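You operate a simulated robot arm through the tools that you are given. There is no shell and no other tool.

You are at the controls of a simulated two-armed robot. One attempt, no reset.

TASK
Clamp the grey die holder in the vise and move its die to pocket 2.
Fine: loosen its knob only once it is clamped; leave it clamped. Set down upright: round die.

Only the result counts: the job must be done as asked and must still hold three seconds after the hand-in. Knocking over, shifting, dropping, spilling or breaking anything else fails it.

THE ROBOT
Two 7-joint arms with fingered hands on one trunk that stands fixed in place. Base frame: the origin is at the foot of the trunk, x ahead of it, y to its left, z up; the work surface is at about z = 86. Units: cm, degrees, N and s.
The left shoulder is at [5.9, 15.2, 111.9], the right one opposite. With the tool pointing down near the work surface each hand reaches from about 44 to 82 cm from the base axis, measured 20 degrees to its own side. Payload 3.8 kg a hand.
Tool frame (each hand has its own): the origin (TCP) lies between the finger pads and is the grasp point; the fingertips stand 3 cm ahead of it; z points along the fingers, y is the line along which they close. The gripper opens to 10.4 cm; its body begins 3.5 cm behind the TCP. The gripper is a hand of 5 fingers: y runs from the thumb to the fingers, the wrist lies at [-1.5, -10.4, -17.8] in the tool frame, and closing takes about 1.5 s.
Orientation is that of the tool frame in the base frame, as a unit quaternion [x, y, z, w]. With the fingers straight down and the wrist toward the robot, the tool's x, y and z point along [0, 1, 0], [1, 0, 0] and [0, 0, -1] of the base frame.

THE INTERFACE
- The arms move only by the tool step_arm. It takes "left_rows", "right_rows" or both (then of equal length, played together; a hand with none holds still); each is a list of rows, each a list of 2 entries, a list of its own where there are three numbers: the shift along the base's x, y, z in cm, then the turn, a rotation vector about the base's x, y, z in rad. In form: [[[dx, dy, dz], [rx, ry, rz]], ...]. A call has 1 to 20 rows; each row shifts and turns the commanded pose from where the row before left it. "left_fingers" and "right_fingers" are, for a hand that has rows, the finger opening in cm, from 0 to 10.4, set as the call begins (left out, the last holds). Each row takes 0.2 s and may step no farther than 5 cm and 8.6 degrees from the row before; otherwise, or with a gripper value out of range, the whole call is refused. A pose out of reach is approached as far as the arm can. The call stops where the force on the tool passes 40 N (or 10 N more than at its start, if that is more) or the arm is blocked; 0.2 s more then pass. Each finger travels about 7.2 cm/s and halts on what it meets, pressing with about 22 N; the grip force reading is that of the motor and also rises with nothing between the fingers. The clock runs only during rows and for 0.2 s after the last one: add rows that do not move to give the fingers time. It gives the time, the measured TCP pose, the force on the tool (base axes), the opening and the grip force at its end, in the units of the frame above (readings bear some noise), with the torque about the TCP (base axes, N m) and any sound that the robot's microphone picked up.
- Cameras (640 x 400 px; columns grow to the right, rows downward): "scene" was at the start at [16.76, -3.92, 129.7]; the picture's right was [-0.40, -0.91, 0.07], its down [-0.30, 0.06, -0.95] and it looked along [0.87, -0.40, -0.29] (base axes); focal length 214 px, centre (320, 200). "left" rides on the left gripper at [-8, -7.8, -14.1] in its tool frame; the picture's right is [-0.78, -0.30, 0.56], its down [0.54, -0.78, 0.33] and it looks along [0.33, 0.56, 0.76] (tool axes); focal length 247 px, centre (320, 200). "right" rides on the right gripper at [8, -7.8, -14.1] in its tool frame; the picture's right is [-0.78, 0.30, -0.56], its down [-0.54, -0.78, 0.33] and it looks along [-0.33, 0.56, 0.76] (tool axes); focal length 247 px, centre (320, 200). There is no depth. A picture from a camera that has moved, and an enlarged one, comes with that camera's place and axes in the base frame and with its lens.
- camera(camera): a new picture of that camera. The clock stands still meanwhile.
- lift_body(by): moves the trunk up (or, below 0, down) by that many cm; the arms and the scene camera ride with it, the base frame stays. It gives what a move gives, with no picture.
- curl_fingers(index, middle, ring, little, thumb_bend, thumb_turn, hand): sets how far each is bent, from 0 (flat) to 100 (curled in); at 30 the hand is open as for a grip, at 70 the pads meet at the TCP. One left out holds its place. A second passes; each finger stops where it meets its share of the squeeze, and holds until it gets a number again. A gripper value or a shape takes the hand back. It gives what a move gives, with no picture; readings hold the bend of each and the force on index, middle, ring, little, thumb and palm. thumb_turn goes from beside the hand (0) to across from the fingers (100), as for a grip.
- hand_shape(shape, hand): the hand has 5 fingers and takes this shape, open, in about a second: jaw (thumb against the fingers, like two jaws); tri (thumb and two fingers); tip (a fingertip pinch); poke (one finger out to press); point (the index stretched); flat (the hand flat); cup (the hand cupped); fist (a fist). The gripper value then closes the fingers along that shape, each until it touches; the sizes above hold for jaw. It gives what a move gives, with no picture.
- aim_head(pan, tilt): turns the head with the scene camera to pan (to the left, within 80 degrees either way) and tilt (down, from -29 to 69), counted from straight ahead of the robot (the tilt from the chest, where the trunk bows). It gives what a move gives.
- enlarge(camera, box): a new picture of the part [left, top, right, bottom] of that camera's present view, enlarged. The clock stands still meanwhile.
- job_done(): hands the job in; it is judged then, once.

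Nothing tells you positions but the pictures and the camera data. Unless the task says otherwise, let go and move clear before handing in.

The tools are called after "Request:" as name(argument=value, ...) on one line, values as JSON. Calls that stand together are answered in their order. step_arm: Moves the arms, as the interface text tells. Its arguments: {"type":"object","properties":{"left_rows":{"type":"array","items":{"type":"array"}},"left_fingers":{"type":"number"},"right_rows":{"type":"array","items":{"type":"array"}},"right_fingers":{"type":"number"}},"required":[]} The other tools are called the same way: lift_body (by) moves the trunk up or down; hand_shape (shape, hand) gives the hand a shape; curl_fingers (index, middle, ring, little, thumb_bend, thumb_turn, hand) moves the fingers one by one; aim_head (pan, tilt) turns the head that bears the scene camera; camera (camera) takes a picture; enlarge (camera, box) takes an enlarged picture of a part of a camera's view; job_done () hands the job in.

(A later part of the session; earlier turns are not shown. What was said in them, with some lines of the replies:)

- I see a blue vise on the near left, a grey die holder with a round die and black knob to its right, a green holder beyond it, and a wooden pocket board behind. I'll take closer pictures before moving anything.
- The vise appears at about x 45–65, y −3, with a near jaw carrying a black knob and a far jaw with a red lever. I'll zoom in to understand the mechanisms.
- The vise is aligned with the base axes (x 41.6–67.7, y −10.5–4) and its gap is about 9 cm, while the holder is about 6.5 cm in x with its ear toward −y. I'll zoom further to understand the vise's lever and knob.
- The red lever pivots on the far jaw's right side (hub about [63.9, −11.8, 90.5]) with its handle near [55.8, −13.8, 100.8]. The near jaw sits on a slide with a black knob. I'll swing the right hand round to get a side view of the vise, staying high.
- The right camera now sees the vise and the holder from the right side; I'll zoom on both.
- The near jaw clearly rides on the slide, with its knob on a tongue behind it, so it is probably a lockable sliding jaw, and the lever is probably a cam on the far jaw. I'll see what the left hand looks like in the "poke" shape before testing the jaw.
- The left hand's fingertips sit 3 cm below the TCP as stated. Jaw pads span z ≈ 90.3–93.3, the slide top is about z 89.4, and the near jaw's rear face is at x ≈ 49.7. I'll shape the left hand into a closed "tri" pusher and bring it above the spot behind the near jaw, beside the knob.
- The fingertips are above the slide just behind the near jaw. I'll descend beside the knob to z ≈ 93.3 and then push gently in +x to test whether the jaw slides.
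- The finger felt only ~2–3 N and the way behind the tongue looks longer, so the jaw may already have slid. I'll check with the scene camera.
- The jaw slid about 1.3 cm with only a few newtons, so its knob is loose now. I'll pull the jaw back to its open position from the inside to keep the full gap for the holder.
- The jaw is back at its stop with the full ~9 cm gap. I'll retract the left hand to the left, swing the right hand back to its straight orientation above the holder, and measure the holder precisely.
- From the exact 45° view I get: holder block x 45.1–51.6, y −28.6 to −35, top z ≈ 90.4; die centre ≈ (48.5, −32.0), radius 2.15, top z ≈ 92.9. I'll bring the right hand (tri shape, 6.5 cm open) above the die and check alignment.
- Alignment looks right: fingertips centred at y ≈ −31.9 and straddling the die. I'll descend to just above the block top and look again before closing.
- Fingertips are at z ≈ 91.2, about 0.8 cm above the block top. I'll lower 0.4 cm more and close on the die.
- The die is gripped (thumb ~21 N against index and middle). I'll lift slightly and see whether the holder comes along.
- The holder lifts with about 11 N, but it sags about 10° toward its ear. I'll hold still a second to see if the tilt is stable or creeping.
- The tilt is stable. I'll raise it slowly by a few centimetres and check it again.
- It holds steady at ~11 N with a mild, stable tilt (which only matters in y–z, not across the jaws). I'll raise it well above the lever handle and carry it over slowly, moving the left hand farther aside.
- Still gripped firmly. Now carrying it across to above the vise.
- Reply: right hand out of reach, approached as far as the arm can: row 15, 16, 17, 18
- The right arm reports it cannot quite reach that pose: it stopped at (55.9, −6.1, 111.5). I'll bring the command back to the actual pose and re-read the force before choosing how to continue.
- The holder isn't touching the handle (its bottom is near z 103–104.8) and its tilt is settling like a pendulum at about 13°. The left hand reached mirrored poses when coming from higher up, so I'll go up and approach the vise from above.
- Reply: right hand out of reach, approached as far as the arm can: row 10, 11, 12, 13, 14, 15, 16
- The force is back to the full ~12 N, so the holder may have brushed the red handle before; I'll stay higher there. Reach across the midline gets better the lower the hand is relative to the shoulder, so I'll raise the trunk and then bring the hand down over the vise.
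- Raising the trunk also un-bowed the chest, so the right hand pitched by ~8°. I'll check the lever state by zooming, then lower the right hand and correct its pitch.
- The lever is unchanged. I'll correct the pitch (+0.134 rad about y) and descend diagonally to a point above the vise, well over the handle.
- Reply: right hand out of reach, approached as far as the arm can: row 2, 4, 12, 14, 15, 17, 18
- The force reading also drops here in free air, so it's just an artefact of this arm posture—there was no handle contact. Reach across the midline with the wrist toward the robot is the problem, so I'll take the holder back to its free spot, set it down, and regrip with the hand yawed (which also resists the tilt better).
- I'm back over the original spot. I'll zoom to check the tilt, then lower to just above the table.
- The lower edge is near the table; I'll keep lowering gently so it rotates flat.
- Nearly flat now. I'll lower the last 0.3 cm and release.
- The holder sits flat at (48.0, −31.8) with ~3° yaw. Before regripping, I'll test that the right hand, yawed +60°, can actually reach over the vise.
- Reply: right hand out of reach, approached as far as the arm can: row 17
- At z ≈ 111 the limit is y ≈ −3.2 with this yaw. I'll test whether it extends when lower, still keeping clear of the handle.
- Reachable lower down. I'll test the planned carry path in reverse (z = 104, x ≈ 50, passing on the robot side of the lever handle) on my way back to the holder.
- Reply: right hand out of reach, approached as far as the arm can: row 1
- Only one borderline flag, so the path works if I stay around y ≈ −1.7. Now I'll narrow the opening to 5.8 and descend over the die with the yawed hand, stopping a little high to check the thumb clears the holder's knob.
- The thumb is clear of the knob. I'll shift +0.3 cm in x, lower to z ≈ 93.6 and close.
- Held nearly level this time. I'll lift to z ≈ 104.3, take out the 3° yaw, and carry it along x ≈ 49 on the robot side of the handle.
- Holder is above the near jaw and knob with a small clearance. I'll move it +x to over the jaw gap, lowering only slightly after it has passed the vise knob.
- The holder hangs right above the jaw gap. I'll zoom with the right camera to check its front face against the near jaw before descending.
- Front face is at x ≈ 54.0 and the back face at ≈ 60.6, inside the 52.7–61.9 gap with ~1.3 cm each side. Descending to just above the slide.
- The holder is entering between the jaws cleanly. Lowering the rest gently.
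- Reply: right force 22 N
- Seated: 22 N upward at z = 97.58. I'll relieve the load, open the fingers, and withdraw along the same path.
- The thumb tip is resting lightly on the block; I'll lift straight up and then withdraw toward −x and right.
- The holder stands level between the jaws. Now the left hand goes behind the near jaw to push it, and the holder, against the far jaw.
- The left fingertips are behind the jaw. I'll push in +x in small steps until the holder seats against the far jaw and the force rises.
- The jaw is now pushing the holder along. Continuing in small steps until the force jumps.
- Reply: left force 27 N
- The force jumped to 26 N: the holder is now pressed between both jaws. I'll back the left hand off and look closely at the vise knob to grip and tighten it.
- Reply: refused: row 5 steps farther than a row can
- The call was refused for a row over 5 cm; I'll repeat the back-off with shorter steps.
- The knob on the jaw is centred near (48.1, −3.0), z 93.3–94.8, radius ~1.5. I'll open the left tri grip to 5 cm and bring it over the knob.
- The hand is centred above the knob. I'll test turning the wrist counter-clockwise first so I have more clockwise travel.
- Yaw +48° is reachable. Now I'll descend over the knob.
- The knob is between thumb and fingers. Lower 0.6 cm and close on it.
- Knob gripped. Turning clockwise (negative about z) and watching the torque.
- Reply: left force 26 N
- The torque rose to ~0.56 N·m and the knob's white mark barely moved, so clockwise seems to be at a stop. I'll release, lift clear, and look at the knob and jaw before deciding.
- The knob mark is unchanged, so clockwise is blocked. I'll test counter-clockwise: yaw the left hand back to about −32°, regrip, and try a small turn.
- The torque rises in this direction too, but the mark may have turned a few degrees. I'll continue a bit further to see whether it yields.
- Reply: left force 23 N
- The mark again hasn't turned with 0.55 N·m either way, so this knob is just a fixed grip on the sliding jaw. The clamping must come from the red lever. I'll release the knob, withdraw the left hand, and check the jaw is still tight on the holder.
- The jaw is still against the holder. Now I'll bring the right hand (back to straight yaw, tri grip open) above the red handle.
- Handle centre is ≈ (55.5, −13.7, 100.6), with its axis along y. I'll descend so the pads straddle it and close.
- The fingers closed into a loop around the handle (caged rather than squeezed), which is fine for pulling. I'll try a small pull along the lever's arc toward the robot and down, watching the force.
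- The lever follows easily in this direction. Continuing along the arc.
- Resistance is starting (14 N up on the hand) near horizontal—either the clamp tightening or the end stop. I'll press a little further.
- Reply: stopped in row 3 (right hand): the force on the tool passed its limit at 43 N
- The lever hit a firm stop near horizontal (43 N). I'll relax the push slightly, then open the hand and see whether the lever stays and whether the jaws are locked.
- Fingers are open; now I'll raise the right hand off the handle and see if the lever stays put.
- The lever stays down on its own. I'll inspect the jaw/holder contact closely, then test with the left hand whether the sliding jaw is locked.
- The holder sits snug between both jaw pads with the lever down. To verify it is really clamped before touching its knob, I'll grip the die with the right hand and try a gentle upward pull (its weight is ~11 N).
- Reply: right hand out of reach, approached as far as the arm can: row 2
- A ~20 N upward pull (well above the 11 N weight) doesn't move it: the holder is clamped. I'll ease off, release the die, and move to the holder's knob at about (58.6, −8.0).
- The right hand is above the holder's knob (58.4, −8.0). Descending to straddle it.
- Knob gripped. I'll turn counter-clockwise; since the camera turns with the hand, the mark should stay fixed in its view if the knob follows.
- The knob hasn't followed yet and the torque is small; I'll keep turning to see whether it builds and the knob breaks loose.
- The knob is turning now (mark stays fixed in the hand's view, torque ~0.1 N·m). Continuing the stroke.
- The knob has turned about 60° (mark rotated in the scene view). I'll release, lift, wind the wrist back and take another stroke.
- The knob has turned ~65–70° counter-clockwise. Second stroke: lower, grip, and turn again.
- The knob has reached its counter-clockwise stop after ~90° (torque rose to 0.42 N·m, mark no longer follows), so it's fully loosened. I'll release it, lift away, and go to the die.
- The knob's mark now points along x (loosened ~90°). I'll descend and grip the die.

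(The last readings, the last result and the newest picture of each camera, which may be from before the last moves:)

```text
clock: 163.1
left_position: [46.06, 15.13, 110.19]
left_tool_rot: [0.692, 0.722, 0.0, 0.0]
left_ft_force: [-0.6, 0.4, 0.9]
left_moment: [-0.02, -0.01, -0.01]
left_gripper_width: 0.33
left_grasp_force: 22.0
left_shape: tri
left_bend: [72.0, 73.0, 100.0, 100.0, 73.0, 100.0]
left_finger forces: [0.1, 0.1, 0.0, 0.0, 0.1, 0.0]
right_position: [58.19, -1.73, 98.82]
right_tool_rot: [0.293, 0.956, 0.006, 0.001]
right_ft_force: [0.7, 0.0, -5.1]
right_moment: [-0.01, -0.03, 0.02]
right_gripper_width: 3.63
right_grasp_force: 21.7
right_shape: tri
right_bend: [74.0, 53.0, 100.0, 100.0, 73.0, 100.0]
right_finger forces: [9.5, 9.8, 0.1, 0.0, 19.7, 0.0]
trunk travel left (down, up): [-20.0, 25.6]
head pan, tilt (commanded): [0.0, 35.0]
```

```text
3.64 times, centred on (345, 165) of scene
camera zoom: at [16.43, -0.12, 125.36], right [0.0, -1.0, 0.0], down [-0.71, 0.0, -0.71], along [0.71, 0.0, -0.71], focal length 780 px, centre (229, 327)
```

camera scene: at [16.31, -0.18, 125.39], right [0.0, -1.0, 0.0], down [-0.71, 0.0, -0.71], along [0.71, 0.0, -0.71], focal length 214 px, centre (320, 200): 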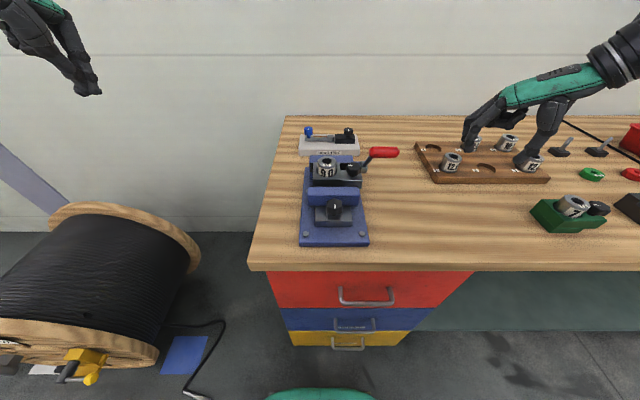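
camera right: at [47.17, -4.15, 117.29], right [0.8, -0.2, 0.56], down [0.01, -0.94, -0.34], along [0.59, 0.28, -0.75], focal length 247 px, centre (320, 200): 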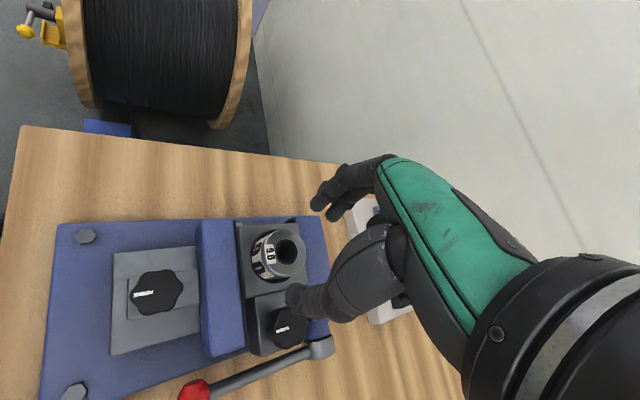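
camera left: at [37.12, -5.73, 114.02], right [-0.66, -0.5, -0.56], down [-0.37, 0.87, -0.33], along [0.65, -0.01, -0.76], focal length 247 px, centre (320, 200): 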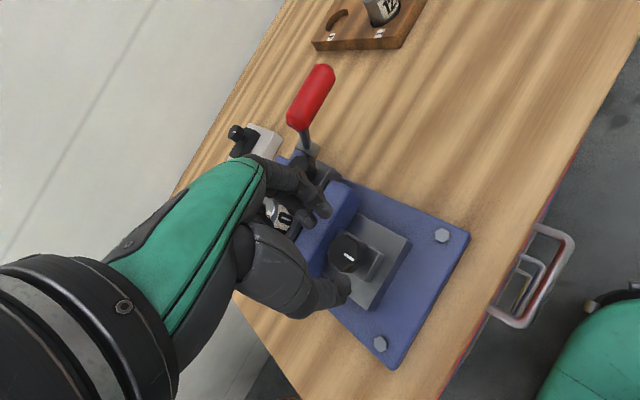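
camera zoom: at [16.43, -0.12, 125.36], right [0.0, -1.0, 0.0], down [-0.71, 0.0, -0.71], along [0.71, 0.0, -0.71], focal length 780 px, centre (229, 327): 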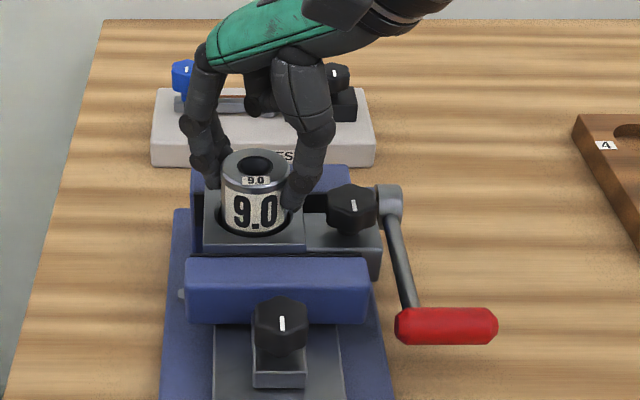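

The die lifts freely (about 5 N) while the holder stays clamped. I'll raise it straight out.

Request:
step_arm(right_rows=[[[0, 0, 0.6], [0, 0, 0]], [[0, 0, 0.8], [0, 0, 0]], [[0, 0, 0.8], [0, 0, 0]], [[0, 0, 0.8], [0, 0, 0]], [[0, -0.1, 0.8], [0, 0, 0]], [[0, -0.1, 0.6], [0, 0, 0]], [[0, 0, 0], [0, 0, 0]]])

Request:
enlarge(camera="scene", box=[290, 90, 400, 220])

Request:
camera(camera="right")

```text
clock: 164.7
left_position: [45.98, 15.23, 110.29]
left_tool_rot: [0.693, 0.721, -0.001, -0.001]
left_ft_force: [0.9, 0.1, -0.7]
left_moment: [0.0, 0.01, 0.02]
left_gripper_width: 0.34
left_grasp_force: 22.3
left_shape: tri
left_bend: [72.0, 73.0, 100.0, 100.0, 73.0, 100.0]
left_finger forces: [0.1, 0.0, 0.1, 0.1, 0.0, 0.1]
right_position: [58.4, -1.97, 103.33]
right_tool_rot: [0.293, 0.956, 0.005, 0.0]
right_ft_force: [-0.3, 0.1, -4.7]
right_moment: [0.0, -0.03, 0.03]
right_gripper_width: 3.62
right_grasp_force: 21.8
right_shape: tri
right_bend: [74.0, 53.0, 100.0, 100.0, 73.0, 100.0]
right_finger forces: [9.6, 9.8, 0.0, 0.0, 19.6, 0.1]
trunk travel left (down, up): [-20.0, 25.6]
head pan, tilt (commanded): [0.0, 35.0]
```

```text
3.08 times, centred on (345, 155) of scene
camera zoom: at [16.43, -0.12, 125.36], right [0.0, -1.0, 0.0], down [-0.71, 0.0, -0.71], along [0.71, 0.0, -0.71], focal length 660 px, centre (243, 338)
```

zoom: 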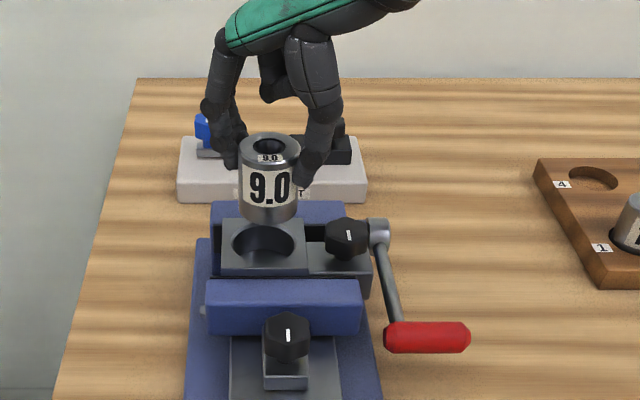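

```text
taken
camera right: at [47.28, -4.07, 117.37], right [0.81, -0.2, 0.56], down [0.01, -0.94, -0.34], along [0.59, 0.28, -0.75], focal length 247 px, centre (320, 200)
```

right: 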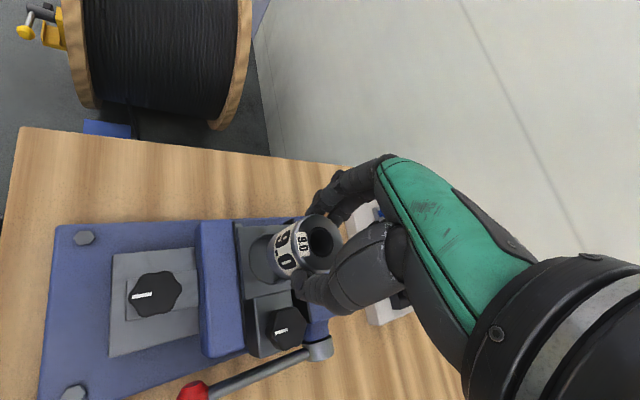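

The die is clear of the holder (die ≈ 4.9 cm tall). Now I'll carry it to the board, unwinding the wrist yaw on the way.

Request:
step_arm(right_rows=[[[0, -0.6, 0], [0, 0, 0]], [[0, -1.2, 0], [0, 0, -0.07]], [[0, -2.0, 0], [0, 0, -0.12]], [[0, -2.4, 0], [0, 0, -0.12]], [[0, -2.6, 0], [0, 0, -0.12]], [[0, -2.6, 0], [0, 0, -0.12]], [[0, -2.6, 0], [0, 0, -0.12]], [[0.3, -2.6, 0], [0, 0, -0.12]], [[0.4, -2.6, 0], [0, 0, -0.12]], [[0.4, -2.6, 0], [0, 0, -0.07]], [[0.5, -2.6, 0], [0, 0, 0]], [[0.5, -2.6, 0], [0, 0, 0]], [[0.5, -2.6, 0], [0, 0, 0]], [[0.5, -2.6, 0], [0, 0, 0]], [[0.5, -2.6, 0], [0, 0, 0]], [[0.5, -2.6, 0], [0, 0, 0]], [[0.5, -2.6, 0], [0, 0, 0]], [[0.5, -1.8, 0], [0, 0, 0]], [[0.4, -1.0, 0], [0, 0, 0]], [[0, 0, 0], [0, 0, 0]]])

Request:
camera(camera="right")

Request:
camera(camera="scene")

```text
clock: 168.9
left_position: [46.08, 15.04, 110.25]
left_tool_rot: [0.692, 0.722, -0.001, -0.001]
left_ft_force: [-0.1, 0.2, 0.9]
left_moment: [0.0, 0.0, 0.01]
left_gripper_width: 0.34
left_grasp_force: 22.1
left_shape: tri
left_bend: [72.0, 73.0, 100.0, 100.0, 73.0, 100.0]
left_finger forces: [0.1, 0.1, 0.0, 0.0, 0.0, 0.0]
right_position: [64.1, -44.77, 103.2]
right_tool_rot: [0.708, 0.706, 0.004, 0.004]
right_ft_force: [-0.4, 0.0, -6.1]
right_moment: [0.02, 0.0, -0.01]
right_gripper_width: 3.59
right_grasp_force: 22.1
right_shape: tri
right_bend: [74.0, 53.0, 100.0, 100.0, 73.0, 100.0]
right_finger forces: [9.6, 10.0, 0.0, 0.0, 19.4, 0.0]
trunk travel left (down, up): [-20.0, 25.6]
head pan, tilt (commanded): [0.0, 35.0]
```

```text
taken
camera right: at [56.22, -36.79, 117.27], right [0.29, -0.78, 0.56], down [-0.78, -0.53, -0.34], along [0.56, -0.34, -0.76], focal length 247 px, centre (320, 200)
```

right: 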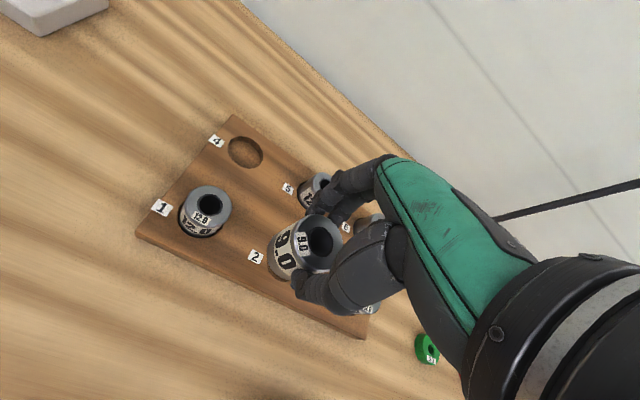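

```text
taken
camera scene: at [16.43, -0.17, 125.36], right [0.0, -1.0, 0.0], down [-0.71, 0.0, -0.71], along [0.71, 0.0, -0.71], focal length 214 px, centre (320, 200)
```

scene: 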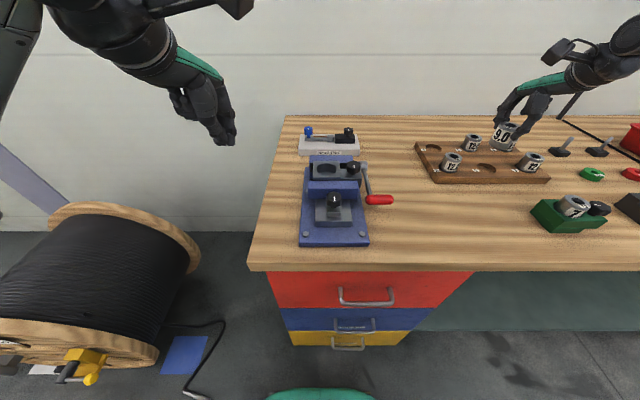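

Pocket 2 is the empty front-middle recess. I'll zoom the scene camera on it to get its exact position and the board height.

Request:
enlarge(camera="scene", box=[410, 115, 560, 195])

Request:
enlarge(camera="scene", box=[460, 150, 520, 190])

Request:
enlarge(camera="right", box=[130, 100, 390, 350])

```text
4.27 times, centred on (485, 155) of scene
camera zoom: at [16.43, -0.17, 125.36], right [0.0, -1.0, 0.0], down [-0.71, 0.0, -0.71], along [0.71, 0.0, -0.71], focal length 915 px, centre (-384, 392)
```

zoom: 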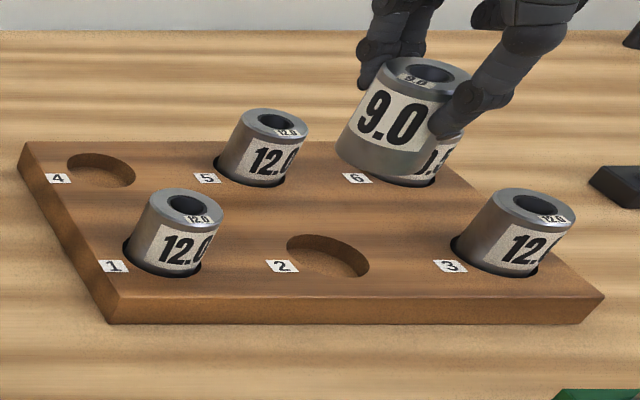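

```text
10.00 times, centred on (490, 170) of scene
camera zoom: at [16.43, -0.17, 125.36], right [0.0, -1.0, 0.0], down [-0.71, 0.0, -0.71], along [0.71, 0.0, -0.71], focal length 2145 px, centre (-1380, 500)
```

zoom: 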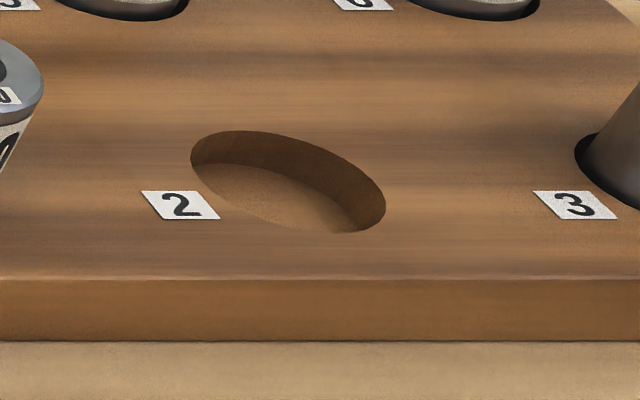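

```text
1.60 times, centred on (260, 225) of right
camera zoom: at [56.22, -36.79, 117.27], right [0.29, -0.78, 0.56], down [-0.78, -0.53, -0.34], along [0.56, -0.34, -0.76], focal length 395 px, centre (416, 160)
```

zoom: 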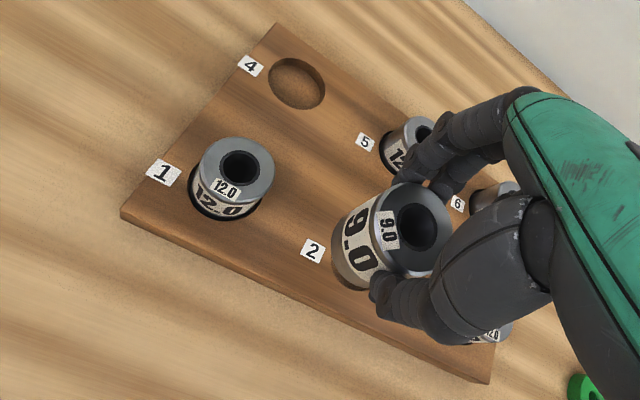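

Board top is z ≈ 88.2, and pocket 2's centre ≈ (66.5, −48.05), rim radius ~2.45 (die radius 2.15). I'll check the held die for tilt before moving over.

Request:
enlarge(camera="scene", box=[480, 115, 530, 160])

Request:
enlarge(camera="right", box=[250, 190, 370, 300])

```text
8.89 times, centred on (505, 138) of scene
camera zoom: at [16.43, -0.17, 125.36], right [0.0, -1.0, 0.0], down [-0.71, 0.0, -0.71], along [0.71, 0.0, -0.71], focal length 1906 px, centre (-1324, 756)
```

zoom: 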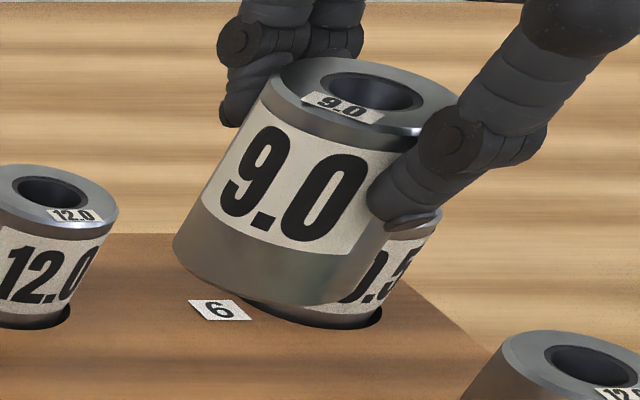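

```text
3.64 times, centred on (310, 245) of right
camera zoom: at [56.22, -36.79, 117.27], right [0.29, -0.78, 0.56], down [-0.78, -0.53, -0.34], along [0.56, -0.34, -0.76], focal length 898 px, centre (356, 36)
```

zoom: 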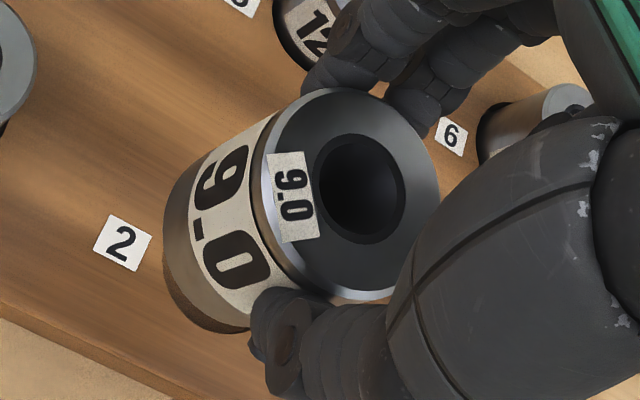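

The die hangs upright within ~2° and is centred on the TCP. I'll move over pocket 2 and lower to a check height.

Request:
step_arm(right_rows=[[[0.5, -0.7, 0], [0, 0, 0]], [[0.7, -1.0, -0.5], [0, 0, 0]], [[0.7, -1.0, -1.0], [0, 0, 0]], [[0.5, -0.6, -1.0], [0, 0, 0]], [[0, 0, -0.7], [0, 0, 0]], [[0, 0, 0], [0, 0, 0]]])

Request:
enlarge(camera="scene", box=[450, 115, 550, 195])

Request:
enlarge(camera="right", box=[180, 150, 400, 350])

```text
clock: 170.3
left_position: [46.17, 15.15, 110.17]
left_tool_rot: [0.692, 0.722, -0.001, 0.0]
left_ft_force: [-0.1, 0.6, 0.3]
left_moment: [0.05, -0.02, -0.03]
left_gripper_width: 0.35
left_grasp_force: 22.1
left_shape: tri
left_bend: [72.0, 73.0, 100.0, 100.0, 73.0, 100.0]
left_finger forces: [0.0, 0.0, 0.1, 0.1, 0.0, 0.0]
right_position: [66.4, -48.08, 99.95]
right_tool_rot: [0.708, 0.706, 0.004, 0.003]
right_ft_force: [0.1, -0.3, -5.2]
right_moment: [0.03, 0.02, 0.03]
right_gripper_width: 3.63
right_grasp_force: 22.5
right_shape: tri
right_bend: [74.0, 53.0, 100.0, 100.0, 73.0, 100.0]
right_finger forces: [9.8, 10.1, 0.1, 0.0, 19.4, 0.0]
trunk travel left (down, up): [-20.0, 25.6]
head pan, tilt (commanded): [0.0, 35.0]
```

```text
5.00 times, centred on (500, 155) of scene
camera zoom: at [16.43, -0.18, 125.36], right [0.0, -1.0, 0.0], down [-0.71, 0.0, -0.71], along [0.71, 0.0, -0.71], focal length 1072 px, centre (-580, 425)
```

zoom: 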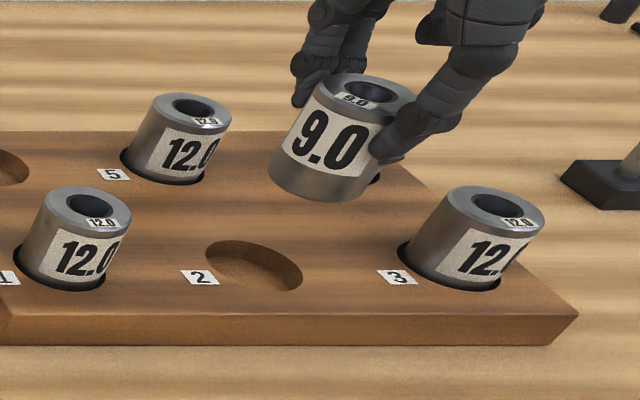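

```text
2.00 times, centred on (290, 250) of right
camera zoom: at [58.49, -40.11, 114.03], right [0.29, -0.78, 0.56], down [-0.78, -0.53, -0.34], along [0.56, -0.34, -0.76], focal length 494 px, centre (380, 100)
```

zoom: 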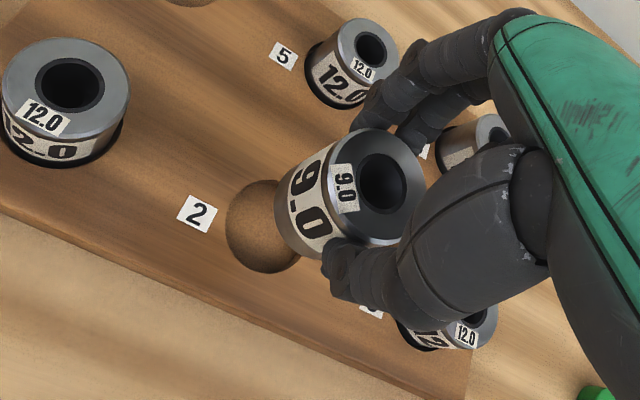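

Both cameras agree that the die is aligned with pocket 2 to within ~0.1 cm. Lowering to just above the board surface.

Request:
step_arm(right_rows=[[[0.05, 0, -1.2], [0, 0, 0]], [[0, 0, -1.5], [0, 0, 0]], [[0, 0, -1.5], [0, 0, 0]], [[0, 0, -0.9], [0, 0, 0]], [[0, 0, 0], [0, 0, 0]]])

Request:
enlarge(camera="scene", box=[460, 135, 530, 190])

Request:
enlarge(camera="right", box=[180, 150, 400, 350])

```text
clock: 171.5
left_position: [45.92, 15.09, 110.33]
left_tool_rot: [0.692, 0.722, 0.0, -0.001]
left_ft_force: [-0.1, -0.4, -1.0]
left_moment: [-0.03, 0.0, 0.0]
left_gripper_width: 0.33
left_grasp_force: 22.5
left_shape: tri
left_bend: [72.0, 73.0, 100.0, 100.0, 73.0, 100.0]
left_finger forces: [0.0, 0.0, 0.0, 0.0, 0.1, 0.0]
right_position: [66.36, -47.82, 94.96]
right_tool_rot: [0.709, 0.706, 0.005, 0.003]
right_ft_force: [-0.4, -0.7, -4.8]
right_moment: [-0.01, 0.01, 0.0]
right_gripper_width: 3.6
right_grasp_force: 21.6
right_shape: tri
right_bend: [74.0, 53.0, 100.0, 100.0, 73.0, 100.0]
right_finger forces: [9.7, 10.1, 0.0, 0.0, 19.5, 0.0]
trunk travel left (down, up): [-20.0, 25.6]
head pan, tilt (commanded): [0.0, 35.0]
```

```text
7.27 times, centred on (495, 162) of scene
camera zoom: at [16.42, -0.18, 125.37], right [0.0, -1.0, 0.0], down [-0.71, 0.0, -0.71], along [0.71, 0.0, -0.71], focal length 1560 px, centre (-953, 473)
```

zoom: 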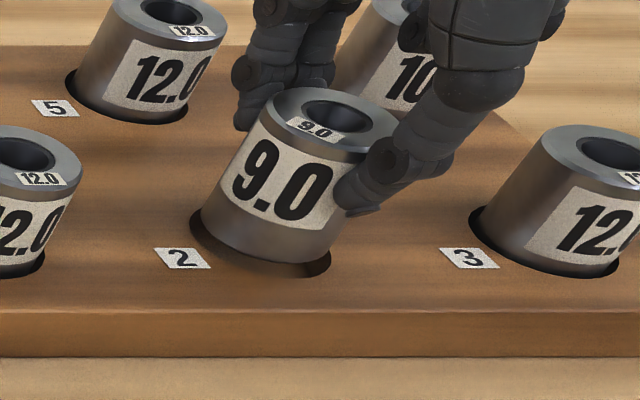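

```text
2.00 times, centred on (290, 250) of right
camera zoom: at [58.47, -39.84, 108.95], right [0.29, -0.78, 0.56], down [-0.78, -0.53, -0.34], along [0.56, -0.34, -0.76], focal length 494 px, centre (380, 100)
```

zoom: 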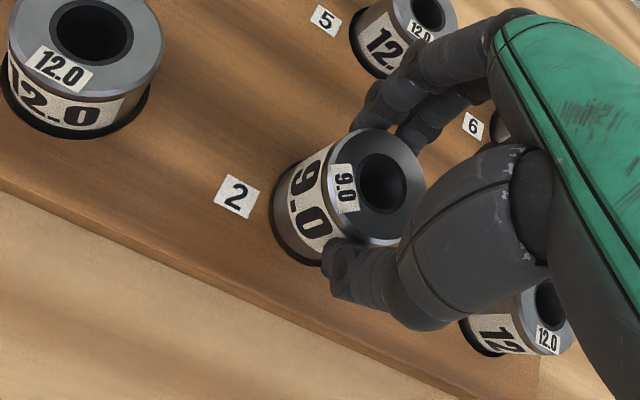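

The die looks ~0.2 cm too far toward +y relative to the pocket rim; I'll correct that and lower gently while watching the force.

Request:
step_arm(right_rows=[[[0.05, -0.2, 0], [0, 0, 0]], [[0, 0, -0.3], [0, 0, 0]], [[0, 0, -0.3], [0, 0, 0]], [[0, 0, 0], [0, 0, 0]]])

Request:
enlarge(camera="scene", box=[460, 135, 530, 190])

Request:
enlarge(camera="right", box=[220, 190, 340, 300])

```text
clock: 172.5
left_position: [46.09, 15.08, 110.27]
left_tool_rot: [0.692, 0.722, -0.001, 0.0]
left_ft_force: [-0.1, 0.5, -0.4]
left_moment: [0.01, 0.02, 0.01]
left_gripper_width: 0.32
left_grasp_force: 22.5
left_shape: tri
left_bend: [72.0, 73.0, 100.0, 100.0, 73.0, 100.0]
left_finger forces: [0.0, 0.0, 0.0, 0.0, 0.0, 0.0]
right_position: [66.57, -48.08, 94.33]
right_tool_rot: [0.709, 0.705, 0.005, 0.003]
right_ft_force: [0.2, 0.4, -5.5]
right_moment: [0.01, -0.01, 0.0]
right_gripper_width: 3.62
right_grasp_force: 21.6
right_shape: tri
right_bend: [74.0, 53.0, 100.0, 100.0, 73.0, 100.0]
right_finger forces: [9.8, 10.1, 0.0, 0.0, 19.5, 0.1]
trunk travel left (down, up): [-20.0, 25.6]
head pan, tilt (commanded): [0.0, 35.0]
```

```text
7.27 times, centred on (495, 162) of scene
camera zoom: at [16.43, -0.18, 125.36], right [0.0, -1.0, 0.0], down [-0.71, 0.0, -0.71], along [0.71, 0.0, -0.71], focal length 1560 px, centre (-953, 473)
```

zoom: 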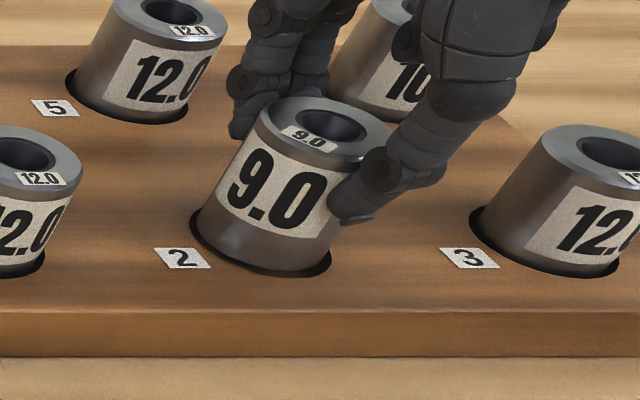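

```text
3.64 times, centred on (280, 245) of right
camera zoom: at [58.63, -40.0, 108.44], right [0.29, -0.78, 0.56], down [-0.78, -0.53, -0.34], along [0.56, -0.34, -0.76], focal length 898 px, centre (466, 36)
```

zoom: 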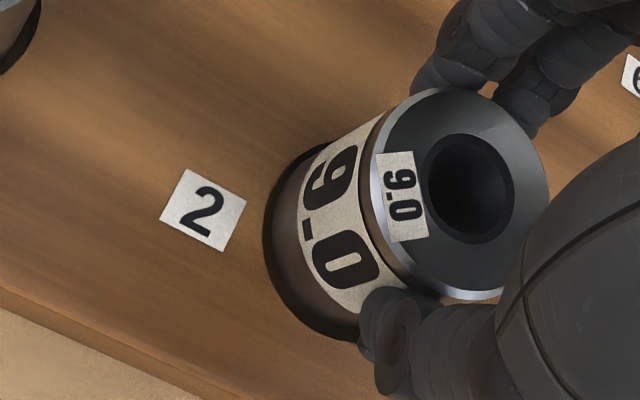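

The die is well centred in pocket 2 now. Lowering the final centimetre in small steps.

Request:
step_arm(right_rows=[[[0, 0, -0.3], [0, 0, 0]], [[0, 0, -0.3], [0, 0, 0]], [[0, 0, 0], [0, 0, 0]]])

Request:
step_arm(right_rows=[[[0, 0, -0.2], [0, 0, 0]], [[0, 0, -0.2], [0, 0, 0]], [[0, 0, 0], [0, 0, 0]]])

Request:
enlarge(camera="scene", box=[460, 135, 530, 190])

```text
clock: 173.3
left_position: [46.1, 14.99, 110.32]
left_tool_rot: [0.692, 0.722, 0.0, -0.001]
left_ft_force: [-0.1, 0.1, 0.1]
left_moment: [0.01, -0.02, 0.01]
left_gripper_width: 0.34
left_grasp_force: 21.9
left_shape: tri
left_bend: [72.0, 73.0, 100.0, 100.0, 73.0, 100.0]
left_finger forces: [0.1, 0.0, 0.0, 0.0, 0.0, 0.1]
right_position: [66.47, -48.01, 93.7]
right_tool_rot: [0.708, 0.706, 0.004, 0.003]
right_ft_force: [-0.4, -0.3, -4.9]
right_moment: [-0.01, 0.02, 0.0]
right_gripper_width: 3.61
right_grasp_force: 21.8
right_shape: tri
right_bend: [74.0, 53.0, 100.0, 100.0, 73.0, 100.0]
right_finger forces: [9.7, 10.2, 0.1, 0.1, 19.5, 0.1]
trunk travel left (down, up): [-20.0, 25.6]
head pan, tilt (commanded): [0.0, 35.0]
```

```text
clock: 174.1
left_position: [46.09, 15.08, 110.08]
left_tool_rot: [0.692, 0.721, -0.001, -0.001]
left_ft_force: [-0.4, -0.5, -0.1]
left_moment: [0.0, -0.02, -0.04]
left_gripper_width: 0.35
left_grasp_force: 21.8
left_shape: tri
left_bend: [72.0, 73.0, 100.0, 100.0, 73.0, 100.0]
left_finger forces: [0.0, 0.1, 0.0, 0.0, 0.1, 0.1]
right_position: [66.49, -47.92, 93.33]
right_tool_rot: [0.708, 0.706, 0.004, 0.003]
right_ft_force: [-0.2, 0.2, -4.2]
right_moment: [-0.01, -0.03, 0.01]
right_gripper_width: 3.6
right_grasp_force: 22.1
right_shape: tri
right_bend: [74.0, 53.0, 100.0, 100.0, 73.0, 100.0]
right_finger forces: [9.7, 10.2, 0.0, 0.0, 19.5, 0.0]
trunk travel left (down, up): [-20.0, 25.6]
head pan, tilt (commanded): [0.0, 35.0]
```

```text
7.27 times, centred on (495, 162) of scene
camera zoom: at [16.43, -0.18, 125.36], right [0.0, -1.0, 0.0], down [-0.71, 0.0, -0.71], along [0.71, 0.0, -0.71], focal length 1560 px, centre (-953, 473)
```

zoom: 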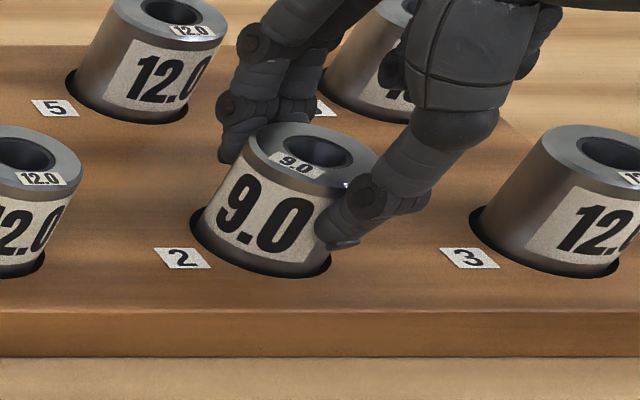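

The die is in the pocket, at about the same height as its neighbours, but the force shows it isn't quite on the floor yet. A little further.

Request:
step_arm(right_rows=[[[0, -0.05, -0.15], [0, 0, 0]], [[0, 0, -0.15], [0, 0, 0]], [[0, 0, 0], [0, 0, 0]]])

Request:
enlarge(camera="scene", box=[460, 135, 530, 190])

```text
clock: 174.9
left_position: [45.98, 15.13, 110.31]
left_tool_rot: [0.692, 0.722, -0.002, -0.001]
left_ft_force: [-0.5, 0.5, -0.6]
left_moment: [0.01, -0.02, 0.0]
left_gripper_width: 0.36
left_grasp_force: 22.5
left_shape: tri
left_bend: [72.0, 73.0, 100.0, 100.0, 73.0, 100.0]
left_finger forces: [0.0, 0.0, 0.0, 0.0, 0.0, 0.1]
right_position: [66.49, -48.16, 93.18]
right_tool_rot: [0.708, 0.707, 0.005, 0.005]
right_ft_force: [1.7, -2.0, 2.6]
right_moment: [-0.01, -0.11, -0.03]
right_gripper_width: 3.62
right_grasp_force: 22.0
right_shape: tri
right_bend: [74.0, 53.0, 100.0, 100.0, 73.0, 100.0]
right_finger forces: [10.2, 11.7, 0.0, 0.0, 19.9, 0.0]
trunk travel left (down, up): [-20.0, 25.6]
head pan, tilt (commanded): [0.0, 35.0]
```

```text
7.27 times, centred on (495, 162) of scene
camera zoom: at [16.35, -0.15, 125.39], right [0.0, -1.0, 0.0], down [-0.71, 0.0, -0.71], along [0.71, 0.0, -0.71], focal length 1560 px, centre (-953, 473)
```

zoom: 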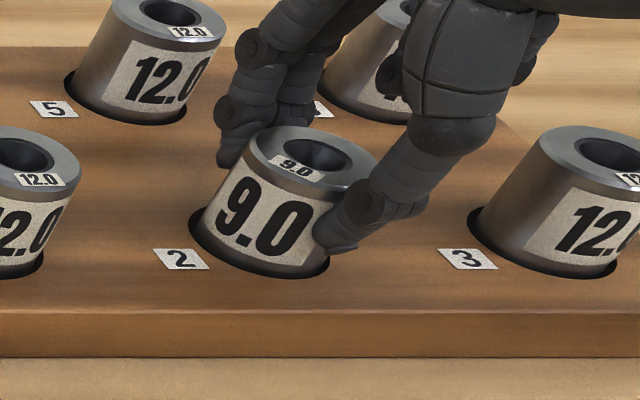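

The die is resting on the pocket floor. I'll open the fingers and lift straight up.

Request:
step_arm(right_rows=[[[0, 0, 0], [0, 0, 0]], [[0, 0, 0], [0, 0, 0]], [[0, 0, 0], [0, 0, 0]], [[0, 0, 0], [0, 0, 0]]], right_fingers=6.0)

Request:
enlarge(camera="right", box=[200, 150, 400, 330])

Request:
step_arm(right_rows=[[[0, 0, 0.8], [0, 0, 0]], [[0, 0, 2], [0, 0, 0]], [[0, 0, 3], [0, 0, 0]], [[0, 0, 4], [0, 0, 0]], [[-2, 0, 3], [0, 0, 0]], [[-4, 0, 1], [0, 0, 0]], [[-4, 0, 0], [0, 0, 0]], [[0, 0, 0], [0, 0, 0]]])

Request:
enlarge(camera="scene", box=[410, 115, 560, 200])

Request:
camera(camera="scene")

```text
clock: 175.9
left_position: [45.95, 14.98, 110.25]
left_tool_rot: [0.692, 0.722, 0.0, 0.0]
left_ft_force: [0.1, 0.6, 0.7]
left_moment: [0.02, -0.01, 0.02]
left_gripper_width: 0.31
left_grasp_force: 22.4
left_shape: tri
left_bend: [72.0, 73.0, 100.0, 100.0, 73.0, 100.0]
left_finger forces: [0.1, 0.0, 0.1, 0.0, 0.0, 0.0]
right_position: [66.44, -48.08, 93.03]
right_tool_rot: [0.708, 0.707, 0.004, 0.003]
right_ft_force: [-0.5, 0.3, -0.4]
right_moment: [-0.01, 0.04, 0.0]
right_gripper_width: 5.98
right_grasp_force: 0.0
right_shape: tri
right_bend: [74.0, 42.0, 99.0, 99.0, 66.0, 100.0]
right_finger forces: [0.0, 0.0, 0.1, 0.0, 0.0, 0.1]
trunk travel left (down, up): [-20.0, 25.6]
head pan, tilt (commanded): [0.0, 35.0]
```

```text
2.22 times, centred on (300, 240) of right
camera zoom: at [58.53, -40.16, 107.04], right [0.29, -0.78, 0.56], down [-0.78, -0.53, -0.34], along [0.56, -0.34, -0.76], focal length 549 px, centre (364, 111)
```

zoom: 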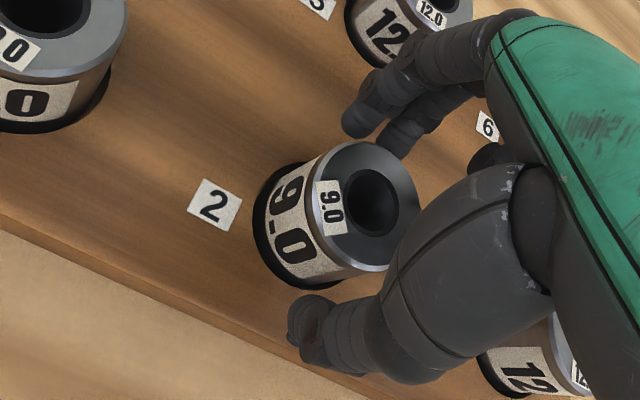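

```text
clock: 177.7
left_position: [46.12, 15.12, 110.29]
left_tool_rot: [0.692, 0.722, 0.0, -0.001]
left_ft_force: [0.3, 0.1, 0.3]
left_moment: [-0.02, 0.03, -0.01]
left_gripper_width: 0.34
left_grasp_force: 21.8
left_shape: tri
left_bend: [72.0, 73.0, 100.0, 100.0, 73.0, 100.0]
left_finger forces: [0.0, 0.0, 0.0, 0.0, 0.0, 0.0]
right_position: [56.34, -48.1, 107.11]
right_tool_rot: [0.709, 0.706, 0.003, 0.004]
right_ft_force: [0.8, 0.6, 0.6]
right_moment: [-0.01, 0.0, 0.01]
right_gripper_width: 5.94
right_grasp_force: 0.0
right_shape: tri
right_bend: [74.0, 41.0, 99.0, 99.0, 66.0, 100.0]
right_finger forces: [0.0, 0.0, 0.0, 0.1, 0.1, 0.0]
trunk travel left (down, up): [-20.0, 25.6]
head pan, tilt (commanded): [0.0, 35.0]
```

```text
4.27 times, centred on (485, 158) of scene
camera zoom: at [16.45, -0.09, 125.36], right [0.0, -1.0, 0.0], down [-0.71, 0.0, -0.71], along [0.71, 0.0, -0.71], focal length 915 px, centre (-384, 381)
```

zoom: 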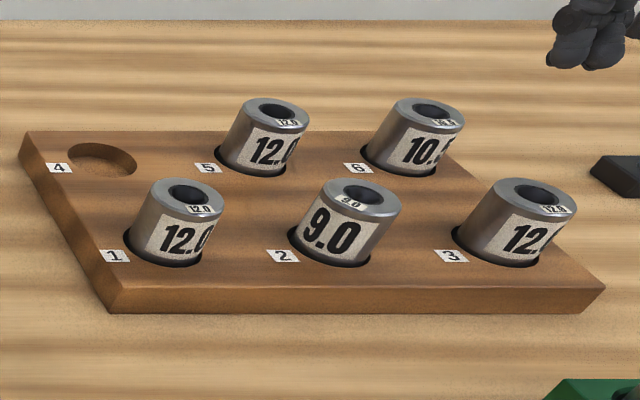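

```text
taken
camera scene: at [16.45, -0.09, 125.36], right [0.0, -1.0, 0.0], down [-0.71, 0.0, -0.71], along [0.71, 0.0, -0.71], focal length 214 px, centre (320, 200)
```

scene: 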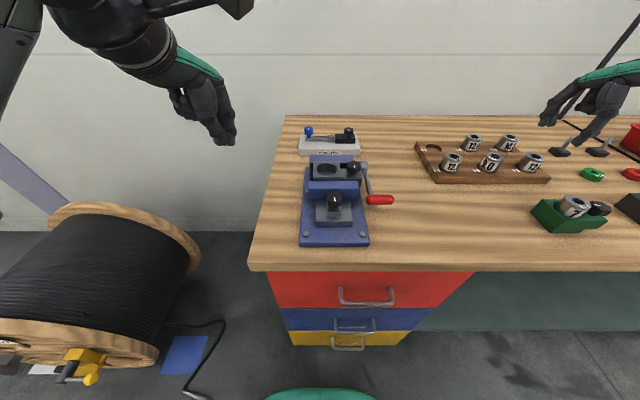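

Die 9.0 stands upright in pocket 2 and all the other dies are untouched. Before finishing, I'll double-check the clamp: zoom on the vise, then try a very gentle pull on the sliding jaw's knob with the left hand (it slid at ~3 N when unclamped).

Request:
enlarge(camera="scene", box=[295, 145, 405, 245])

Request:
step_arm(left_rows=[[[0.4, -4, 0], [0, 0, 0]], [[0.4, -4, -1], [0, 0, 0]], [[0.4, -4, -1], [0, 0, 0]], [[0.4, -4, -1.5], [0, 0, 0]], [[0.3, -2.1, -1.5], [0, 0, 0]], [[0, 0, -2.0], [0, 0, 0]], [[0, 0, 0], [0, 0, 0]]], left_fingers=4.6)

Request:
enlarge(camera="scene", box=[275, 110, 415, 240])

```text
4.00 times, centred on (350, 195) of scene
camera zoom: at [16.45, -0.09, 125.36], right [0.0, -1.0, 0.0], down [-0.71, 0.0, -0.71], along [0.71, 0.0, -0.71], focal length 858 px, centre (200, 220)
```

zoom: 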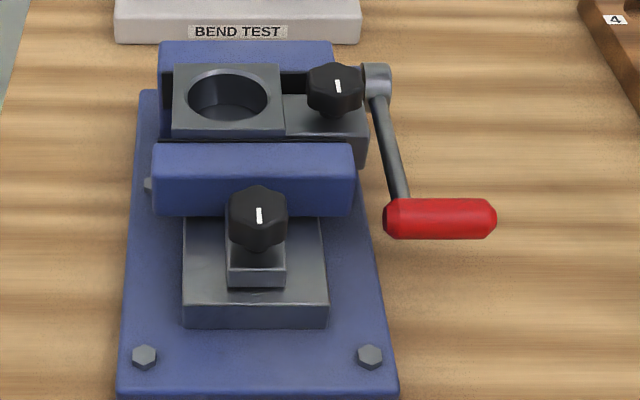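

```text
clock: 179.3
left_position: [48.15, -2.94, 103.05]
left_tool_rot: [0.693, 0.721, -0.001, 0.0]
left_ft_force: [-0.4, 0.3, -0.5]
left_moment: [0.04, -0.01, -0.01]
left_gripper_width: 4.58
left_grasp_force: 0.0
left_shape: tri
left_bend: [74.0, 47.0, 99.0, 99.0, 72.0, 100.0]
left_finger forces: [0.0, 0.0, 0.0, 0.0, 0.0, 0.0]
right_position: [56.14, -48.19, 107.35]
right_tool_rot: [0.708, 0.706, 0.005, 0.004]
right_ft_force: [0.4, 0.8, 0.4]
right_moment: [0.01, 0.02, 0.01]
right_gripper_width: 5.94
right_grasp_force: 0.1
right_shape: tri
right_bend: [74.0, 41.0, 99.0, 99.0, 66.0, 100.0]
right_finger forces: [0.0, 0.0, 0.1, 0.1, 0.0, 0.0]
trunk travel left (down, up): [-20.0, 25.6]
head pan, tilt (commanded): [0.0, 35.0]
```

```text
3.08 times, centred on (345, 175) of scene
camera zoom: at [16.35, -0.17, 125.38], right [0.0, -1.0, 0.0], down [-0.71, 0.0, -0.71], along [0.71, 0.0, -0.71], focal length 660 px, centre (243, 277)
```

zoom: 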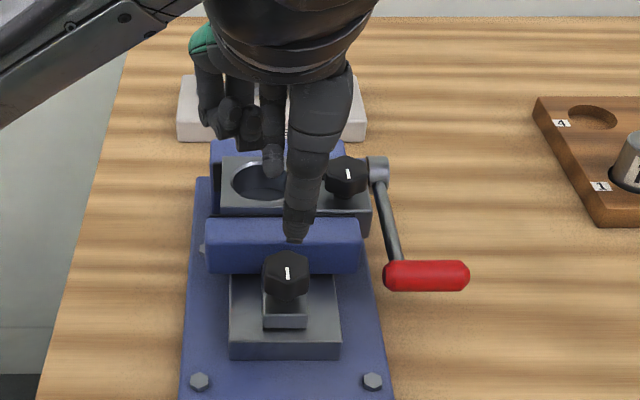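

Request:
step_arm(left_rows=[[[0, 0, -2.5], [0, 0, 0]], [[0, 0, -2.5], [0, 0, 0]], [[0, 0, -1.5], [0, 0, 0]], [[0, 0, -0.6], [0, 0, 0]], [[0, 0, 0], [0, 0, 0]]])

Request:
step_arm(left_rows=[[[0, 0, 0], [0, 0, 0]], [[0, 0, 0], [0, 0, 0]], [[0, 0, 0], [0, 0, 0]], [[0, 0, 0], [0, 0, 0]], [[0, 0, 0], [0, 0, 0]]], left_fingers=1.0)

Request:
step_arm(left_rows=[[[-0.15, 0, 0], [0, 0, 0]], [[-0.1, 0, 0], [0, 0, 0]], [[0, 0, 0], [0, 0, 0]]])

```text
clock: 180.5
left_position: [47.97, -2.94, 96.19]
left_tool_rot: [0.692, 0.722, -0.001, -0.001]
left_ft_force: [-0.2, 0.9, 0.0]
left_moment: [0.0, 0.03, 0.0]
left_gripper_width: 4.58
left_grasp_force: 0.1
left_shape: tri
left_bend: [74.0, 47.0, 99.0, 99.0, 72.0, 100.0]
left_finger forces: [0.1, 0.0, 0.0, 0.0, 0.1, 0.1]
right_position: [56.3, -48.06, 107.16]
right_tool_rot: [0.709, 0.705, 0.005, 0.005]
right_ft_force: [0.6, 0.1, 0.1]
right_moment: [-0.03, 0.02, -0.02]
right_gripper_width: 5.98
right_grasp_force: 0.1
right_shape: tri
right_bend: [74.0, 41.0, 99.0, 99.0, 66.0, 100.0]
right_finger forces: [0.0, 0.0, 0.1, 0.0, 0.0, 0.1]
trunk travel left (down, up): [-20.0, 25.6]
head pan, tilt (commanded): [0.0, 35.0]
```

```text
clock: 181.7
left_position: [48.17, -2.94, 96.26]
left_tool_rot: [0.692, 0.722, -0.001, -0.001]
left_ft_force: [6.2, 2.2, 2.2]
left_moment: [0.03, -0.24, 0.08]
left_gripper_width: 2.29
left_grasp_force: 22.0
left_shape: tri
left_bend: [73.0, 55.0, 100.0, 100.0, 75.0, 100.0]
left_finger forces: [13.8, 11.9, 0.0, 0.0, 18.8, 0.0]
right_position: [56.31, -48.11, 107.05]
right_tool_rot: [0.708, 0.706, 0.004, 0.004]
right_ft_force: [-0.6, -0.6, 0.2]
right_moment: [-0.01, 0.0, -0.02]
right_gripper_width: 5.96
right_grasp_force: 0.0
right_shape: tri
right_bend: [74.0, 41.0, 99.0, 99.0, 66.0, 100.0]
right_finger forces: [0.1, 0.0, 0.0, 0.0, 0.0, 0.1]
trunk travel left (down, up): [-20.0, 25.6]
head pan, tilt (commanded): [0.0, 35.0]
```

```text
clock: 182.5
left_position: [47.92, -2.88, 96.12]
left_tool_rot: [0.692, 0.722, 0.0, 0.0]
left_ft_force: [14.0, 0.4, 4.2]
left_moment: [-0.03, -0.5, 0.04]
left_gripper_width: 2.35
left_grasp_force: 22.3
left_shape: tri
left_bend: [73.0, 54.0, 100.0, 100.0, 75.0, 100.0]
left_finger forces: [16.3, 13.4, 0.0, 0.0, 17.1, 0.0]
right_position: [56.51, -48.09, 107.26]
right_tool_rot: [0.709, 0.706, 0.005, 0.003]
right_ft_force: [0.0, 0.3, -0.6]
right_moment: [-0.02, -0.01, 0.02]
right_gripper_width: 5.97
right_grasp_force: 0.0
right_shape: tri
right_bend: [74.0, 41.0, 99.0, 99.0, 66.0, 100.0]
right_finger forces: [0.0, 0.0, 0.0, 0.0, 0.0, 0.1]
trunk travel left (down, up): [-20.0, 25.6]
head pan, tilt (commanded): [0.0, 35.0]
```

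A 14 N pull doesn't free the jaw (it slid at 3 N before), so it is locked. I'll relax, release and check that nothing moved.

Request:
step_arm(left_rows=[[[0.2, 0, 0], [0, 0, 0]], [[0.05, 0, 0], [0, 0, 0]], [[0, 0, 0], [0, 0, 0]]])

Request:
step_arm(left_rows=[[[0, 0, 0], [0, 0, 0]], [[0, 0, 0], [0, 0, 0]], [[0, 0, 0], [0, 0, 0]], [[0, 0, 1], [0, 0, 0]], [[0, 0, 3], [0, 0, 0]], [[0, 0, 4], [0, 0, 0]], [[-0.5, 3, 3], [0, 0, 0]], [[-0.5, 4, 2], [0, 0, 0]], [[0, 4, 1], [0, 0, 0]], [[0, 4, 0], [0, 0, 0]], [[0, 4, 0], [0, 0, 0]], [[0, 0, 0], [0, 0, 0]]], left_fingers=4.6)

Request:
enlarge(camera="scene", box=[295, 145, 405, 245])

Request:
camera(camera="left")

```text
clock: 183.3
left_position: [47.96, -2.92, 96.11]
left_tool_rot: [0.692, 0.722, 0.0, -0.001]
left_ft_force: [5.1, 1.0, 4.2]
left_moment: [0.01, -0.25, 0.06]
left_gripper_width: 2.36
left_grasp_force: 21.9
left_shape: tri
left_bend: [73.0, 54.0, 100.0, 100.0, 75.0, 100.0]
left_finger forces: [13.3, 12.2, 0.0, 0.0, 21.3, 0.0]
right_position: [56.28, -48.1, 107.17]
right_tool_rot: [0.708, 0.706, 0.003, 0.003]
right_ft_force: [0.1, 0.7, 0.9]
right_moment: [0.02, 0.01, 0.0]
right_gripper_width: 5.96
right_grasp_force: 0.0
right_shape: tri
right_bend: [74.0, 41.0, 99.0, 99.0, 66.0, 100.0]
right_finger forces: [0.1, 0.0, 0.0, 0.1, 0.0, 0.1]
trunk travel left (down, up): [-20.0, 25.6]
head pan, tilt (commanded): [0.0, 35.0]
```

```text
clock: 185.9
left_position: [46.73, 16.11, 110.2]
left_tool_rot: [0.693, 0.721, 0.0, -0.001]
left_ft_force: [0.1, -1.2, -0.1]
left_moment: [0.01, 0.0, -0.02]
left_gripper_width: 4.58
left_grasp_force: 0.2
left_shape: tri
left_bend: [74.0, 47.0, 99.0, 99.0, 72.0, 100.0]
left_finger forces: [0.0, 0.0, 0.0, 0.0, 0.1, 0.0]
right_position: [56.16, -48.21, 107.14]
right_tool_rot: [0.708, 0.706, 0.005, 0.002]
right_ft_force: [0.6, 0.6, 0.0]
right_moment: [0.03, -0.02, -0.02]
right_gripper_width: 5.98
right_grasp_force: 0.1
right_shape: tri
right_bend: [74.0, 41.0, 99.0, 99.0, 66.0, 100.0]
right_finger forces: [0.0, 0.0, 0.0, 0.1, 0.0, 0.0]
trunk travel left (down, up): [-20.0, 25.6]
head pan, tilt (commanded): [0.0, 35.0]
```

```text
4.00 times, centred on (350, 195) of scene
camera zoom: at [16.37, -0.22, 125.37], right [0.0, -1.0, 0.0], down [-0.71, 0.0, -0.71], along [0.71, 0.0, -0.71], focal length 858 px, centre (200, 220)
```

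zoom: 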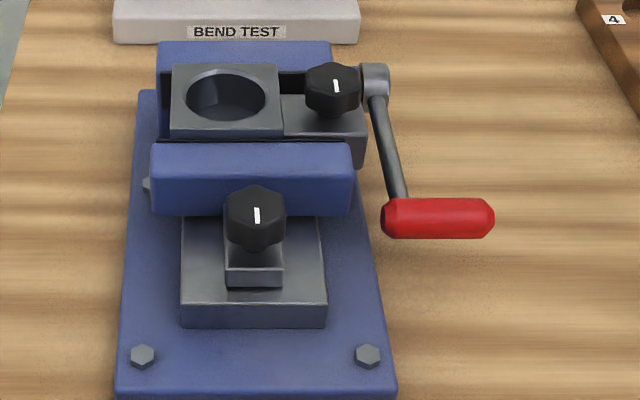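

```text
taken
camera left: at [39.25, 7.78, 124.34], right [-0.27, -0.79, -0.56], down [-0.8, 0.5, -0.33], along [0.54, 0.36, -0.76], focal length 247 px, centre (320, 200)
```

left: 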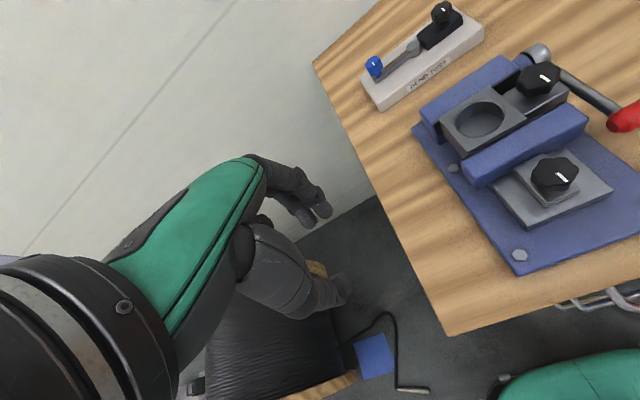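

The holder is clamped, with the lever down and both jaws tight. Its knob was loosened only after clamping. The 9.0 die stands upright in pocket 2, nothing else looks disturbed, and both hands are clear, so I'm handing in.

Request:
job_done()

```text
The job is handed in.
```

I clamped the grey die holder in the vise and moved its 9.0 die to pocket 2, where it stands upright. The job is handed in; I haven't seen the verdict.

- **Clamping:** The sliding jaw is tight against the holder and the red lever is all the way down. A 20 N upward pull on the die and a 14 N pull on the jaw's knob both failed to shift anything. The jaw had slid at about 3 N before clamping.
- **Holder knob:** I turned it counter-clockwise about 90° to its stop, only after those checks began, once the lever was down and the pull-up test had held. The holder is still clamped and its bore is empty.
- **Die:** It sits in the recess at the same height as its neighbours. From the camera views, the other dies and bench items look unmoved.
- **Vise knob:** It would not turn either way at about 0.55 N·m, so I treated it as a fixed grip and relied on the lever.
- **Extra handling:** My first lift tilted the holder and could not reach the vise. I set it back on its original spot and regripped it at a different angle.

Both hands are clear of the work.
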